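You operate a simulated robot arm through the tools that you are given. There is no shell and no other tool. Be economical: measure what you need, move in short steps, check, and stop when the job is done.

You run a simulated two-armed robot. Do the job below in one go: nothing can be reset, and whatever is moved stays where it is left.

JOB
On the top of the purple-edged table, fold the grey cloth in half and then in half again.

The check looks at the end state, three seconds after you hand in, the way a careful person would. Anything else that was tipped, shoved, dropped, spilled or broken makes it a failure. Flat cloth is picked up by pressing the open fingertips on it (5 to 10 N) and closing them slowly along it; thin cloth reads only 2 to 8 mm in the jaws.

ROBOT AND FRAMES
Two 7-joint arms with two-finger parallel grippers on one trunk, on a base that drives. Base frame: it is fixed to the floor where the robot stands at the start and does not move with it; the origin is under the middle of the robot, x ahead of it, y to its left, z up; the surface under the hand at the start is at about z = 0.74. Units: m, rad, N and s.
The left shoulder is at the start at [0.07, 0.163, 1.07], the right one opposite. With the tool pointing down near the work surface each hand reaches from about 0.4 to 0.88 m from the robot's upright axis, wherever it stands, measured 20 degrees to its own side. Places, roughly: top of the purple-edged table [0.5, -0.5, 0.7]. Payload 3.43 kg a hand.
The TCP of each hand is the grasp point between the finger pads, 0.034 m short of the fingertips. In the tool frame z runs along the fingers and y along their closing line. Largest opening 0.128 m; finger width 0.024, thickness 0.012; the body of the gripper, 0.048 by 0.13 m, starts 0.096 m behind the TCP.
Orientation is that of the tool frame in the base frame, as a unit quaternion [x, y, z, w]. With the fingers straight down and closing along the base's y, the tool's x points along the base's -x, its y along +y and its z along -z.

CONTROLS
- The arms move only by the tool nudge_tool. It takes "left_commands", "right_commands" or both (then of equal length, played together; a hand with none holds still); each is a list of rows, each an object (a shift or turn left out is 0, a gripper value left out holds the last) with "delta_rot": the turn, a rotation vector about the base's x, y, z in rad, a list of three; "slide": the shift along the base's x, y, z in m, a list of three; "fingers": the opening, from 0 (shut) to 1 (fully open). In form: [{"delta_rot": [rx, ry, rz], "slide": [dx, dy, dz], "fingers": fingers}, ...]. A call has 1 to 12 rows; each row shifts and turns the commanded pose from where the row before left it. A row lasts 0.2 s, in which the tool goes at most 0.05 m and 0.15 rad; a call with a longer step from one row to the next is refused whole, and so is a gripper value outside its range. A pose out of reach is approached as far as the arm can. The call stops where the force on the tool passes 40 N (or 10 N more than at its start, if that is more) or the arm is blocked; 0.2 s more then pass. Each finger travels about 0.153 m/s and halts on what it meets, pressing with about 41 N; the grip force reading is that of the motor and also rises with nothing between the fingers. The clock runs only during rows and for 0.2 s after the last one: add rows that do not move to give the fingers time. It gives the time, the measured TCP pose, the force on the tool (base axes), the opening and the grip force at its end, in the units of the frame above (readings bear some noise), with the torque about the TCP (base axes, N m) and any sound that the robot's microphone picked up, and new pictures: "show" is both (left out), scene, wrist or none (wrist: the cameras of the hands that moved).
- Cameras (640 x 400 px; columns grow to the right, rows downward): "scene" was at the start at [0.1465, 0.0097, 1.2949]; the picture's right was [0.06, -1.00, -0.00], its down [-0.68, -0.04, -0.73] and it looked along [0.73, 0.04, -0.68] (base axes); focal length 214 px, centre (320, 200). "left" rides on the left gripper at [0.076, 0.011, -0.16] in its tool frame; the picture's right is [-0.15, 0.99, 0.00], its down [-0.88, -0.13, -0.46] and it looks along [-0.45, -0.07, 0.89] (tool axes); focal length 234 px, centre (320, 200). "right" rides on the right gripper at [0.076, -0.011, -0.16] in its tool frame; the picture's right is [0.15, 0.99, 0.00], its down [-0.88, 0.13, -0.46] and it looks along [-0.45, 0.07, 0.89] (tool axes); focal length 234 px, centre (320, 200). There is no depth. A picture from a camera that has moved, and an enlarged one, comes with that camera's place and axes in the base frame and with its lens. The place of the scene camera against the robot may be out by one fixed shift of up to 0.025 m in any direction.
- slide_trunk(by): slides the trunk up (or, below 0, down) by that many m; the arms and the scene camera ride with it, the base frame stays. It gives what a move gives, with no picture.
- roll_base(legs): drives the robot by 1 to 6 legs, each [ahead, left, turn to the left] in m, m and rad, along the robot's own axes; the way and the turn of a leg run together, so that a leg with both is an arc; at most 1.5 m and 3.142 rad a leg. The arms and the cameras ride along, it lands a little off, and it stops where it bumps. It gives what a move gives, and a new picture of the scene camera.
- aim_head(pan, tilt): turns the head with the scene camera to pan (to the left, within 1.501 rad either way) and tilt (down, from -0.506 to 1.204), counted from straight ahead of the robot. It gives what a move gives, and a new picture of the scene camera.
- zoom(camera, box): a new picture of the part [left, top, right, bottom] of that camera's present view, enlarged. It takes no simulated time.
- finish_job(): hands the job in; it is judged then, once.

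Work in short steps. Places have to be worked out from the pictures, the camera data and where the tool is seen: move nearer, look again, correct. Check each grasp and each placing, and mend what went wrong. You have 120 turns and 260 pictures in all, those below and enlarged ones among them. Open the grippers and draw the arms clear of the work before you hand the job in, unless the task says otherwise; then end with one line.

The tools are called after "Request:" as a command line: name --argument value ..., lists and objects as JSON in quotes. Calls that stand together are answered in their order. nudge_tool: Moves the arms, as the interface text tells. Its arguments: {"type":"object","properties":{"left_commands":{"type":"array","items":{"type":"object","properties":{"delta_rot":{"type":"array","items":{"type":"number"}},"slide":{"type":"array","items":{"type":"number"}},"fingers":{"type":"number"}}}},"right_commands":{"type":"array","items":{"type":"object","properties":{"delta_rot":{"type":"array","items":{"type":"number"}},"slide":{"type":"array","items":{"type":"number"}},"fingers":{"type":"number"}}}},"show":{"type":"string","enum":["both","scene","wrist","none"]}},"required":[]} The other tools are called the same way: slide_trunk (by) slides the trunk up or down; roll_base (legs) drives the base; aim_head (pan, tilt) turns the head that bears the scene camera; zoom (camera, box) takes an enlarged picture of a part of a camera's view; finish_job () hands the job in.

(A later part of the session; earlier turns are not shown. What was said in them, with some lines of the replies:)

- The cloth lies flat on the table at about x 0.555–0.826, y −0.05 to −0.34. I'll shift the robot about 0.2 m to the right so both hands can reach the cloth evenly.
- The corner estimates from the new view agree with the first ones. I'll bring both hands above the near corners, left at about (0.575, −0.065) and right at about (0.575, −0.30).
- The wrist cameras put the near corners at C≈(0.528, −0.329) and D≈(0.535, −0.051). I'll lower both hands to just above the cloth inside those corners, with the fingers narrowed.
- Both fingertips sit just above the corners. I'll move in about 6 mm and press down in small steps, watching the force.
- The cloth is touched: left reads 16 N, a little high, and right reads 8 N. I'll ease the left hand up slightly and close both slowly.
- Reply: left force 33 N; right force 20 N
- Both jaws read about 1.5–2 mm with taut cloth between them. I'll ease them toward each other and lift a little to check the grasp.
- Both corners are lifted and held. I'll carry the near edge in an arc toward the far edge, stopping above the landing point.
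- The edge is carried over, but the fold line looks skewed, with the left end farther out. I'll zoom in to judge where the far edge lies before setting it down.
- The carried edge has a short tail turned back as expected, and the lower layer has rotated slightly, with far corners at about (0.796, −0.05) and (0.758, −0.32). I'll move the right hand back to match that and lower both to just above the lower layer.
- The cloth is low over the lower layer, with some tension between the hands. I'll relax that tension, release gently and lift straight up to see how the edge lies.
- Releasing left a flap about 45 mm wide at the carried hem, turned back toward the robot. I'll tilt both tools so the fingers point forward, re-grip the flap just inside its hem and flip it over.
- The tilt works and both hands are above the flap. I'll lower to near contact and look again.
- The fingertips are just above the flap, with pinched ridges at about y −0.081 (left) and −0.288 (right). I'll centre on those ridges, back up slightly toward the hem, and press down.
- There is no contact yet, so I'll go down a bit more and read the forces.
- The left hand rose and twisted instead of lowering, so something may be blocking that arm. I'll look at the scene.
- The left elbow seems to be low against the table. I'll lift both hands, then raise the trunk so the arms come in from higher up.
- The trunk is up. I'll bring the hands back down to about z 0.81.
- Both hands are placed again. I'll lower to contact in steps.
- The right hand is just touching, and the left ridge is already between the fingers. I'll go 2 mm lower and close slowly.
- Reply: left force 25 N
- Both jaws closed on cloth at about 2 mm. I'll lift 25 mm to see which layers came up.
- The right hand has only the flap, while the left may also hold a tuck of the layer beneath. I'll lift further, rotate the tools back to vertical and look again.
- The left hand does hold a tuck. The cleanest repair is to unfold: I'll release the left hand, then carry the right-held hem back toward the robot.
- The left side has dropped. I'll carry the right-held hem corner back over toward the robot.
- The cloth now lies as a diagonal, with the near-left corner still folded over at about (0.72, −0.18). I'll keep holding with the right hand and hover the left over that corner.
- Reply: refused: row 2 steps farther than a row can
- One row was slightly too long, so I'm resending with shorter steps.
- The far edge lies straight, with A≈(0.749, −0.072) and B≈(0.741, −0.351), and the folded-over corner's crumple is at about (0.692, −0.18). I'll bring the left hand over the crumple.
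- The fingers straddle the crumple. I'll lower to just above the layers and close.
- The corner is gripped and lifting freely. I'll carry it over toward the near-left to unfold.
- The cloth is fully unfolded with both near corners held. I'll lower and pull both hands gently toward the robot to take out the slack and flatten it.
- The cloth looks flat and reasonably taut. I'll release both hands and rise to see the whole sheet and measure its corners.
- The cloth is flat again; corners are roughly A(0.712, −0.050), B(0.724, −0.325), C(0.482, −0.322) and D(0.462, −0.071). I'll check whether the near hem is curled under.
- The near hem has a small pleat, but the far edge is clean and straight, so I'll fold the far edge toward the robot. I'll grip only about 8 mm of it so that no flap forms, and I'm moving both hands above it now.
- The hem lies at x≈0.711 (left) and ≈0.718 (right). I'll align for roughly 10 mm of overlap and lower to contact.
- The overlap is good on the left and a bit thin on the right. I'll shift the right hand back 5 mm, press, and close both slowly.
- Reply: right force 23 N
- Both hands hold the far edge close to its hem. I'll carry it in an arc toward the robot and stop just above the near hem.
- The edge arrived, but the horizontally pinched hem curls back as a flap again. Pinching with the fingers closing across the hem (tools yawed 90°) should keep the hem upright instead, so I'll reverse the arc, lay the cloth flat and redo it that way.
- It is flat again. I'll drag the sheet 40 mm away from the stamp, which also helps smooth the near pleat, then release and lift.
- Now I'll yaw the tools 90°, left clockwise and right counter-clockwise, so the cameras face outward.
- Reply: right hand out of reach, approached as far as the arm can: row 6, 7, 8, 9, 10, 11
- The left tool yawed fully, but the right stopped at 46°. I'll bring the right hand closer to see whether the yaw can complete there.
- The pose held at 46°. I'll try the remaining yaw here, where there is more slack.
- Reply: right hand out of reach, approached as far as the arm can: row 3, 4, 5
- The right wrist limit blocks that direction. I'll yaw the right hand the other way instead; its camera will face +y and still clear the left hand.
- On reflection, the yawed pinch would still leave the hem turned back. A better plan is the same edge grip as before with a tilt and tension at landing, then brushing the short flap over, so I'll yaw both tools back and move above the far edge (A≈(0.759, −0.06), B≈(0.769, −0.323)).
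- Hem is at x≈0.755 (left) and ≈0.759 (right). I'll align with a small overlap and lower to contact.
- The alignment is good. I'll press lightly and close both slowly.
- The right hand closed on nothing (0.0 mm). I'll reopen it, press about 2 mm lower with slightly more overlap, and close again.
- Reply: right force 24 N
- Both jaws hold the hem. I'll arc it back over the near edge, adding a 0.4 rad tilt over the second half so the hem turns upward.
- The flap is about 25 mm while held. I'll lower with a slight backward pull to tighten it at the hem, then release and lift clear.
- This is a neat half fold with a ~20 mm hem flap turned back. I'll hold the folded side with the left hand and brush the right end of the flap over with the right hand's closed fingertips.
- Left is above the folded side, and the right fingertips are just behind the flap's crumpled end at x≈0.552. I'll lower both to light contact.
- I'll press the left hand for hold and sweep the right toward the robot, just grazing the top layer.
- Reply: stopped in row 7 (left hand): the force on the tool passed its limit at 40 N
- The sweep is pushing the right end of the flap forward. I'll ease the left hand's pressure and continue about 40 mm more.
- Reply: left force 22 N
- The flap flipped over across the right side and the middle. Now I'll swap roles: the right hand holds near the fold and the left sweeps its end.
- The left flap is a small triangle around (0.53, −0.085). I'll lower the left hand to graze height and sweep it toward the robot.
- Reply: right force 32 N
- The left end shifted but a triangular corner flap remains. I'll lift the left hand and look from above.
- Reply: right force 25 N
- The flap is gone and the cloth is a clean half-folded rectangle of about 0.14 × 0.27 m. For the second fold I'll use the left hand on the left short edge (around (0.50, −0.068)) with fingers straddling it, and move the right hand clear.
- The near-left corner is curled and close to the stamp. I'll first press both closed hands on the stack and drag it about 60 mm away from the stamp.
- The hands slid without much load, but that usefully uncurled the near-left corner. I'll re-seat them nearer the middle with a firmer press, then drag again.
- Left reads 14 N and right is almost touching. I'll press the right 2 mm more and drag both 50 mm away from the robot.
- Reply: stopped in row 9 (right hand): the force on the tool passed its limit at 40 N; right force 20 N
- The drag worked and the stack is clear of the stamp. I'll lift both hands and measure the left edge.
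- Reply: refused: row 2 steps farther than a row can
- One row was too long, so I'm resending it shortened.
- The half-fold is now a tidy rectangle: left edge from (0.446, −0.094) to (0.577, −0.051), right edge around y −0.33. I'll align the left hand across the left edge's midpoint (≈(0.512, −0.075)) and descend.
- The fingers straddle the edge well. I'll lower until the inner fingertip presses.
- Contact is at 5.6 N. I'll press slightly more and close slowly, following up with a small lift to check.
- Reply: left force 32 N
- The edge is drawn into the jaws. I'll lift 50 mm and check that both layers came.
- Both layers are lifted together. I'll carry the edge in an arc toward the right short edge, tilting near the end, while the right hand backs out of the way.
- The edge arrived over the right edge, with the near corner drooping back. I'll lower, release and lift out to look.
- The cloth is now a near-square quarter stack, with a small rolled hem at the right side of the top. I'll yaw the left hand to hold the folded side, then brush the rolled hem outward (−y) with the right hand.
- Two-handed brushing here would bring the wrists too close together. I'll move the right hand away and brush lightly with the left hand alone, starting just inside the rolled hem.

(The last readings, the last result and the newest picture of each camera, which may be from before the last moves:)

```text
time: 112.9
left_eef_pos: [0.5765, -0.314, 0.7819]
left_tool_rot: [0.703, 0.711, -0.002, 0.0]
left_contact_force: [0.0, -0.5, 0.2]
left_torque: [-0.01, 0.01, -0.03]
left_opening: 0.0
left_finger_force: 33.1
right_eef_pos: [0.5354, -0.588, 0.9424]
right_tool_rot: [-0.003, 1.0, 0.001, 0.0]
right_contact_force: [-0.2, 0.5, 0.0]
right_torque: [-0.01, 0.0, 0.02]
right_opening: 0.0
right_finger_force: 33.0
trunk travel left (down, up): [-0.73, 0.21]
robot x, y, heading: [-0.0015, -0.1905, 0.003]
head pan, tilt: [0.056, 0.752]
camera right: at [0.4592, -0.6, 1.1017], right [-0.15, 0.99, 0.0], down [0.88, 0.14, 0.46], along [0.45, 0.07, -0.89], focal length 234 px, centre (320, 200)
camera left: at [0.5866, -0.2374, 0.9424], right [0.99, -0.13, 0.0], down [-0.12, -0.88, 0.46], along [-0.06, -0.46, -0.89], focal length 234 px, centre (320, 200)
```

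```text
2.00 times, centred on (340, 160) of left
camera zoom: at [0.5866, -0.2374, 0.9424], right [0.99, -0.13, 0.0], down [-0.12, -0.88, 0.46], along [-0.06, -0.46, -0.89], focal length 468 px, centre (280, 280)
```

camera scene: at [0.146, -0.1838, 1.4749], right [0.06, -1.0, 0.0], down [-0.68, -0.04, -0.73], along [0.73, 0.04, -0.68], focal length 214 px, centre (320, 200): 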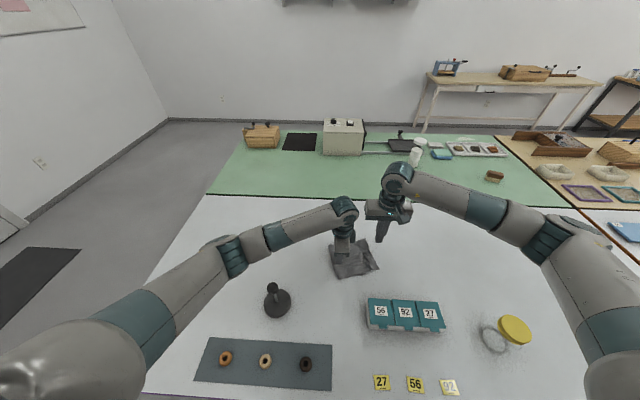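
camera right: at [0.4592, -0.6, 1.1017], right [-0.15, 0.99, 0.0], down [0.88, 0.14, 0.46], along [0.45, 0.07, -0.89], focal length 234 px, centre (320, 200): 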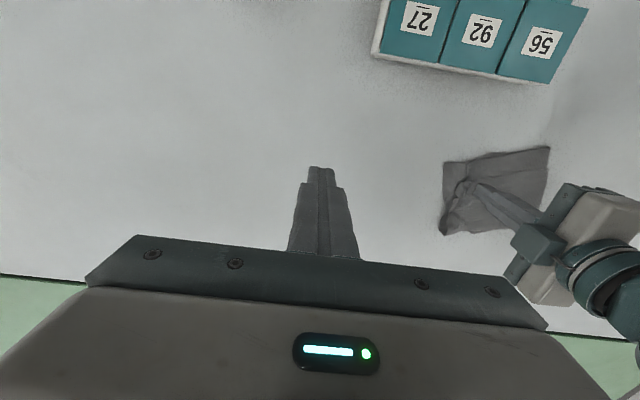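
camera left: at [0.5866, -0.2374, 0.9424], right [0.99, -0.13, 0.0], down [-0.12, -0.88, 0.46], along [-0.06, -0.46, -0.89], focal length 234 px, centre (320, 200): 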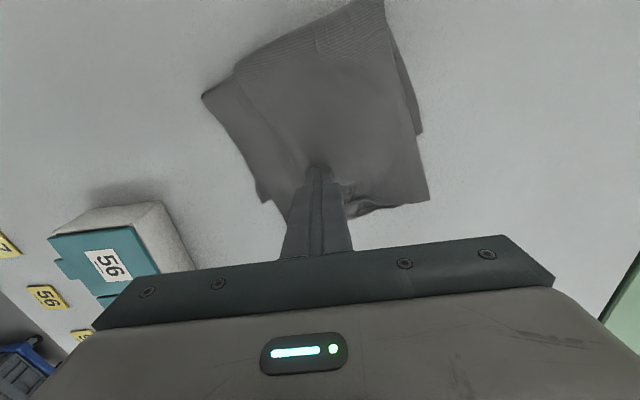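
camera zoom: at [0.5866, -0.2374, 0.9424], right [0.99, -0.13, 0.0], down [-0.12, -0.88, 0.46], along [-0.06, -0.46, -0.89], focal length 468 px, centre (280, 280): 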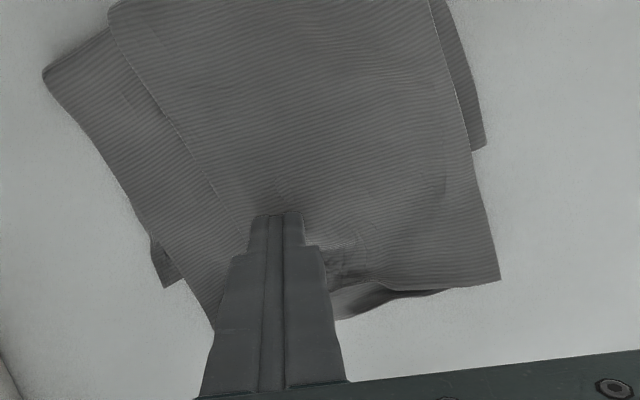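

The fingertips are just above the top layer, inside the hem. I'll dip 3 mm and sweep 70 mm to the right.

Request:
nudge_tool --left_commands '[{"slide": [0, 0, -0.0025]}, {"slide": [0, -0.01, 0]}, {"slide": [0, -0.01, 0]}, {"slide": [0.002, -0.012, 0]}, {"slide": [0.002, -0.012, 0]}, {"slide": [0.002, -0.012, 0]}, {"slide": [0.002, -0.012, 0]}, {}]' --show "wrist"

Request:
zoom --camera "left" --box '[180, 20, 500, 220]'

Request:
zoom --camera "right" --box '[400, 110, 620, 247]'

```text
time: 114.7
left_eef_pos: [0.5871, -0.3799, 0.7808]
left_tool_rot: [0.702, 0.712, -0.002, 0.0]
left_contact_force: [0.4, -0.7, 0.3]
left_torque: [0.0, 0.0, 0.01]
left_opening: 0.0
left_finger_force: 33.1
right_eef_pos: [0.5347, -0.5876, 0.9439]
right_tool_rot: [-0.003, 1.0, 0.001, 0.0]
right_contact_force: [0.0, -0.4, 0.3]
right_torque: [-0.03, -0.02, 0.04]
right_opening: 0.0001
right_finger_force: 33.2
trunk travel left (down, up): [-0.73, 0.21]
robot x, y, heading: [0.0019, -0.1959, 0.001]
head pan, tilt: [0.056, 0.752]
camera left: at [0.5961, -0.304, 0.9406], right [0.99, -0.13, 0.0], down [-0.12, -0.88, 0.46], along [-0.06, -0.46, -0.89], focal length 234 px, centre (320, 200)
```

left: 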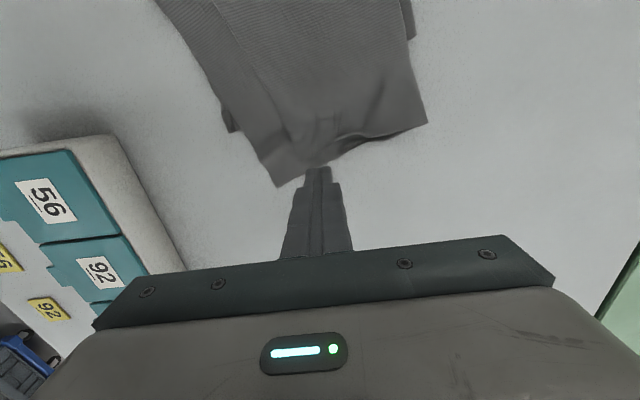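

```text
2.00 times, centred on (340, 120) of left
camera zoom: at [0.5961, -0.304, 0.9406], right [0.99, -0.13, 0.0], down [-0.12, -0.88, 0.46], along [-0.06, -0.46, -0.89], focal length 468 px, centre (280, 360)
```

zoom: 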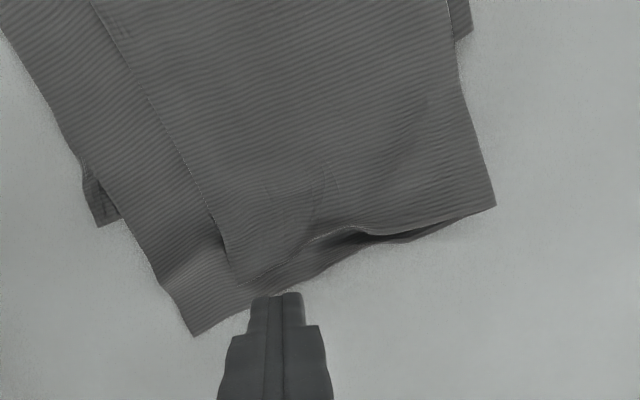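

```text
2.91 times, centred on (510, 178) of right
camera zoom: at [0.4592, -0.5998, 1.1018], right [-0.15, 0.99, 0.0], down [0.88, 0.14, 0.46], along [0.45, 0.07, -0.89], focal length 681 px, centre (-233, 262)
```

zoom: 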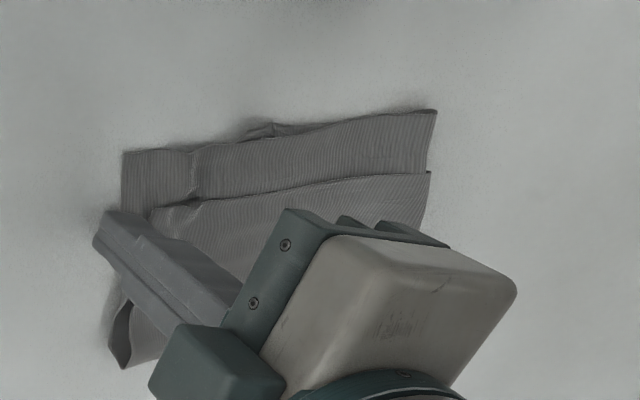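

The crumple unrolled and the edges nearly line up. I'll lift the left hand away and inspect the stack.

Request:
nudge_tool --left_commands '[{"slide": [0, 0, 0.04]}, {"slide": [0, 0.02, 0.045]}, {"slide": [0, 0.04, 0.03]}, {"slide": [-0.02, 0.04, 0.01]}, {"slide": [-0.02, 0.04, 0.01]}, {"slide": [-0.02, 0.04, 0.01]}, {"slide": [0, 0.04, 0.01]}, {}]'

Request:
zoom --camera "scene" --box '[300, 210, 428, 290]'

Request:
zoom --camera "right" --box '[400, 110, 620, 247]'

```text
time: 116.5
left_eef_pos: [0.5257, -0.164, 0.9366]
left_tool_rot: [0.703, 0.711, -0.002, 0.0]
left_contact_force: [0.8, -0.3, 0.4]
left_torque: [0.05, 0.0, 0.0]
left_opening: 0.0
left_finger_force: 33.1
right_eef_pos: [0.5347, -0.5871, 0.9427]
right_tool_rot: [-0.003, 1.0, 0.001, 0.0]
right_contact_force: [0.1, -0.6, 0.1]
right_torque: [0.02, -0.02, -0.01]
right_opening: 0.0
right_finger_force: 32.7
trunk travel left (down, up): [-0.73, 0.21]
robot x, y, heading: [0.0016, -0.1902, -0.002]
head pan, tilt: [0.056, 0.752]
camera scene: at [0.1468, -0.1837, 1.4748], right [0.06, -1.0, 0.0], down [-0.68, -0.04, -0.73], along [0.73, 0.04, -0.68], focal length 214 px, centre (320, 200)
camera left: at [0.5352, -0.0879, 1.0959], right [0.99, -0.13, 0.0], down [-0.12, -0.88, 0.46], along [-0.06, -0.45, -0.89], focal length 234 px, centre (320, 200)
```

scene: 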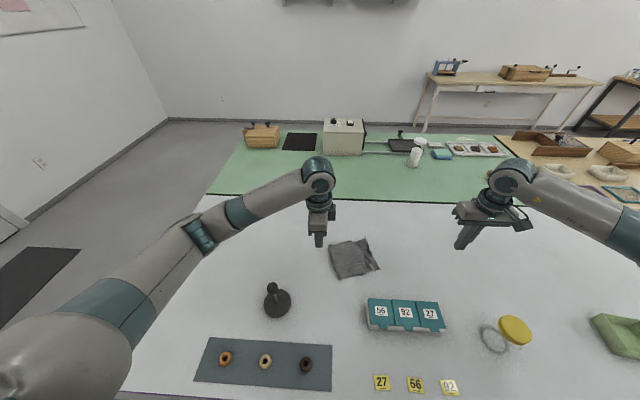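
left: 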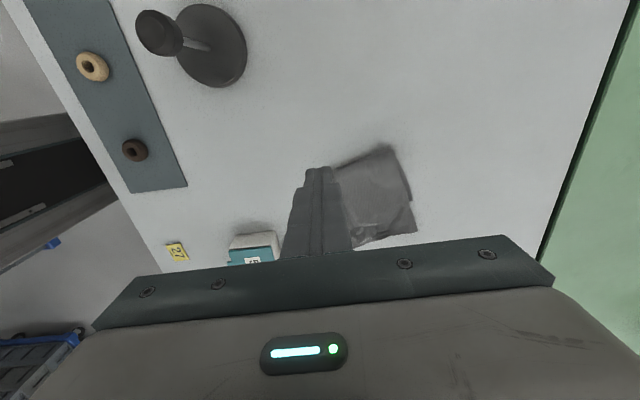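

```text
5.00 times, centred on (364, 250) of scene
camera zoom: at [0.1468, -0.1837, 1.4748], right [0.06, -1.0, 0.0], down [-0.68, -0.04, -0.73], along [0.73, 0.04, -0.68], focal length 1072 px, centre (100, -50)
```

zoom: 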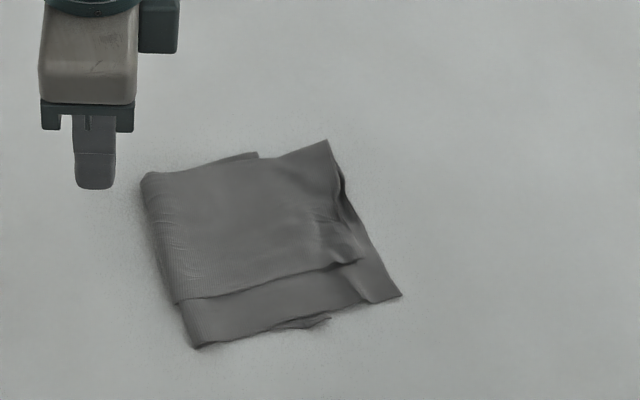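

```text
2.91 times, centred on (510, 178) of right
camera zoom: at [0.4593, -0.601, 1.1013], right [-0.15, 0.99, 0.0], down [0.88, 0.14, 0.46], along [0.45, 0.07, -0.89], focal length 681 px, centre (-233, 262)
```

zoom: 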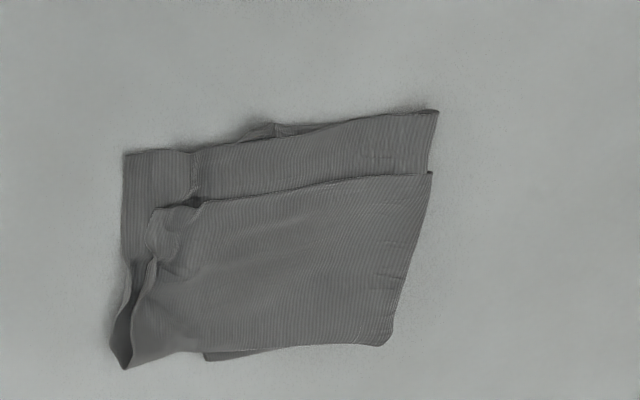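

The cloth is folded into a compact quarter. One corner at the far right is slightly raised, so I'll pat it down gently with the right hand.

Request:
nudge_tool --right_commands '[{"slide": [0.019, 0.042, -0.01]}, {"slide": [0.019, 0.042, -0.015]}, {"slide": [0.019, 0.042, -0.015]}, {"slide": [0.019, 0.042, -0.015]}, {"slide": [0.019, 0.042, -0.015]}, {"slide": [0.019, 0.042, -0.015]}, {"slide": [0, 0, -0.04]}, {"slide": [0, 0, -0.025]}, {}]' --show "wrist"

```text
time: 118.5
left_eef_pos: [0.5262, -0.1614, 0.9353]
left_tool_rot: [0.703, 0.711, -0.001, 0.001]
left_contact_force: [0.5, 0.3, -0.3]
left_torque: [0.01, -0.03, 0.0]
left_opening: 0.0
left_finger_force: 32.7
right_eef_pos: [0.6502, -0.3378, 0.7957]
right_tool_rot: [-0.003, 1.0, 0.001, 0.001]
right_contact_force: [0.2, -0.3, -0.4]
right_torque: [-0.02, -0.02, -0.01]
right_opening: 0.0
right_finger_force: 33.5
trunk travel left (down, up): [-0.73, 0.21]
robot x, y, heading: [-0.0, -0.1923, 0.003]
head pan, tilt: [0.056, 0.752]
camera right: at [0.5738, -0.3496, 0.9549], right [-0.15, 0.99, 0.0], down [0.88, 0.14, 0.46], along [0.45, 0.07, -0.89], focal length 234 px, centre (320, 200)
```

right: 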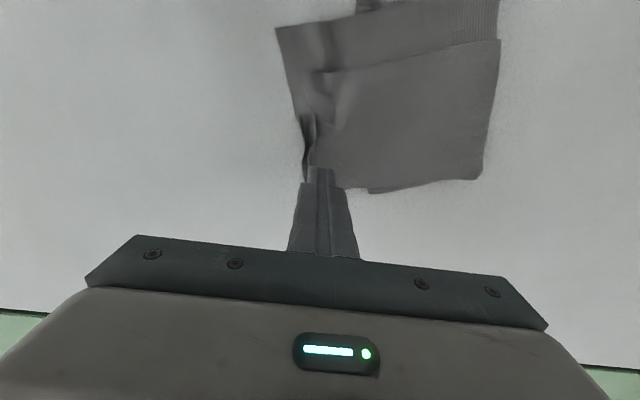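

The fingertips are over the raised corner. I'll press down, lift, shift slightly along the edge and press again.

Request:
nudge_tool --right_commands '[{"slide": [-0.004, 0.006, -0.01]}, {"slide": [0, 0, -0.007]}, {"slide": [0, 0, -0.002]}, {}, {"slide": [0, 0, 0.025]}, {"slide": [-0.03, -0.004, 0]}, {"slide": [0, 0, -0.018]}, {"slide": [0, 0, -0.006]}, {}, {"slide": [0, 0, 0.03]}, {"slide": [0, -0.01, 0.045]}, {}]' --show "wrist"

Request:
zoom --camera "right" --box '[220, 20, 540, 220]'

```text
time: 121.1
left_eef_pos: [0.5263, -0.1619, 0.9349]
left_tool_rot: [0.703, 0.711, -0.002, 0.0]
left_contact_force: [-0.1, -0.3, 0.4]
left_torque: [-0.02, 0.06, 0.04]
left_opening: 0.0
left_finger_force: 32.9
right_eef_pos: [0.6159, -0.3451, 0.8519]
right_tool_rot: [-0.004, 1.0, 0.0, 0.0]
right_contact_force: [0.0, 0.0, -0.2]
right_torque: [0.0, 0.02, -0.01]
right_opening: 0.0
right_finger_force: 33.1
trunk travel left (down, up): [-0.73, 0.21]
robot x, y, heading: [0.0024, -0.1901, 0.002]
head pan, tilt: [0.056, 0.752]
camera right: at [0.5401, -0.3585, 1.0106], right [-0.15, 0.99, 0.0], down [0.88, 0.14, 0.45], along [0.45, 0.07, -0.89], focal length 234 px, centre (320, 200)
```

right: 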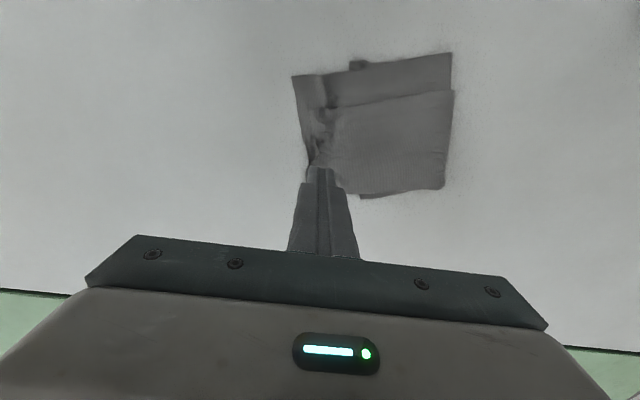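

```text
2.00 times, centred on (380, 120) of right
camera zoom: at [0.5401, -0.3585, 1.0106], right [-0.15, 0.99, 0.0], down [0.88, 0.14, 0.45], along [0.45, 0.07, -0.89], focal length 468 px, centre (200, 360)
```

zoom: 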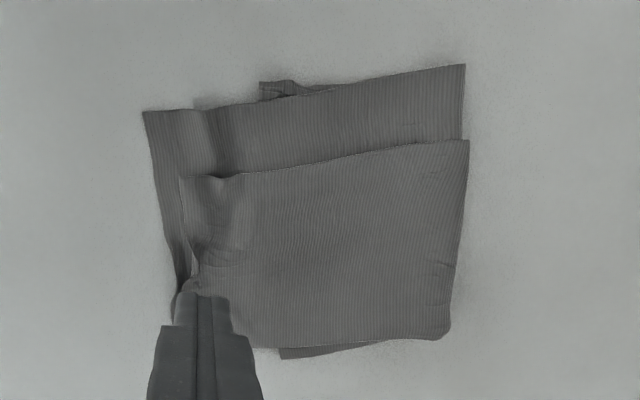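

The cloth is a four-layer quarter lying flat, and the stamp, boxes and other items are untouched. I'll open the grippers, draw both arms clear and take a last look.

Request:
nudge_tool --left_commands '[{"slide": [-0.02, 0.03, 0.02], "fingers": 0.6}, {"slide": [-0.02, 0.035, 0.02]}, {"slide": [0, 0.04, 0.02]}, {"slide": [0, 0.04, 0.02]}, {}, {}]' --right_commands '[{"slide": [0, -0.01, 0.045]}, {"slide": [0, -0.04, 0.02]}, {"slide": [-0.01, -0.045, 0.01]}, {"slide": [-0.01, -0.045, 0.01]}, {"slide": [-0.01, -0.045, 0.01], "fingers": 0.6}, {}]' --show "scene"

Request:
zoom --camera "scene" --box '[200, 200, 460, 362]'

```text
time: 122.5
left_eef_pos: [0.4868, -0.0142, 1.0172]
left_tool_rot: [0.702, 0.712, -0.001, 0.001]
left_contact_force: [0.2, 0.9, 0.1]
left_torque: [-0.02, 0.0, 0.0]
left_opening: 0.0768
left_finger_force: 0.0
right_eef_pos: [0.5849, -0.5278, 0.9475]
right_tool_rot: [-0.005, 1.0, 0.001, -0.001]
right_contact_force: [0.2, -0.5, -1.2]
right_torque: [-0.05, 0.02, -0.02]
right_opening: 0.0769
right_finger_force: 0.1
trunk travel left (down, up): [-0.73, 0.21]
robot x, y, heading: [0.0007, -0.1912, 0.001]
head pan, tilt: [0.056, 0.752]
camera scene: at [0.1473, -0.1809, 1.4748], right [0.06, -1.0, 0.0], down [-0.68, -0.04, -0.73], along [0.73, 0.04, -0.68], focal length 214 px, centre (320, 200)
```

scene: 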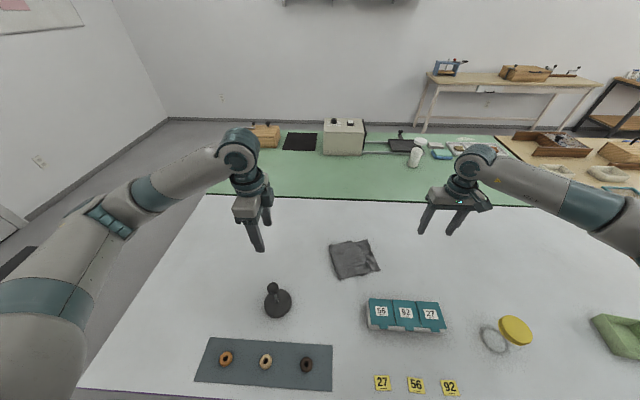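

```text
2.46 times, centred on (330, 281) of scene
camera zoom: at [0.1473, -0.1809, 1.4748], right [0.06, -1.0, 0.0], down [-0.68, -0.04, -0.73], along [0.73, 0.04, -0.68], focal length 528 px, centre (295, 1)
```

zoom: 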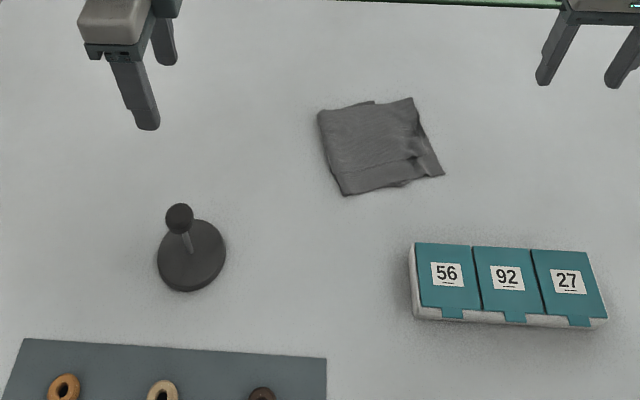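

The cloth lies folded in quarters on the purple-edged table, the arms are clear, and nothing else has moved. I'm handing the job in.

Request:
finish_job

```text
The job is handed in.
```

The grey cloth is folded in half and then in half again on the purple-edged table; its layers are offset by about 3–4 cm along one edge, and the arms are clear with the grippers open and nothing else moved.
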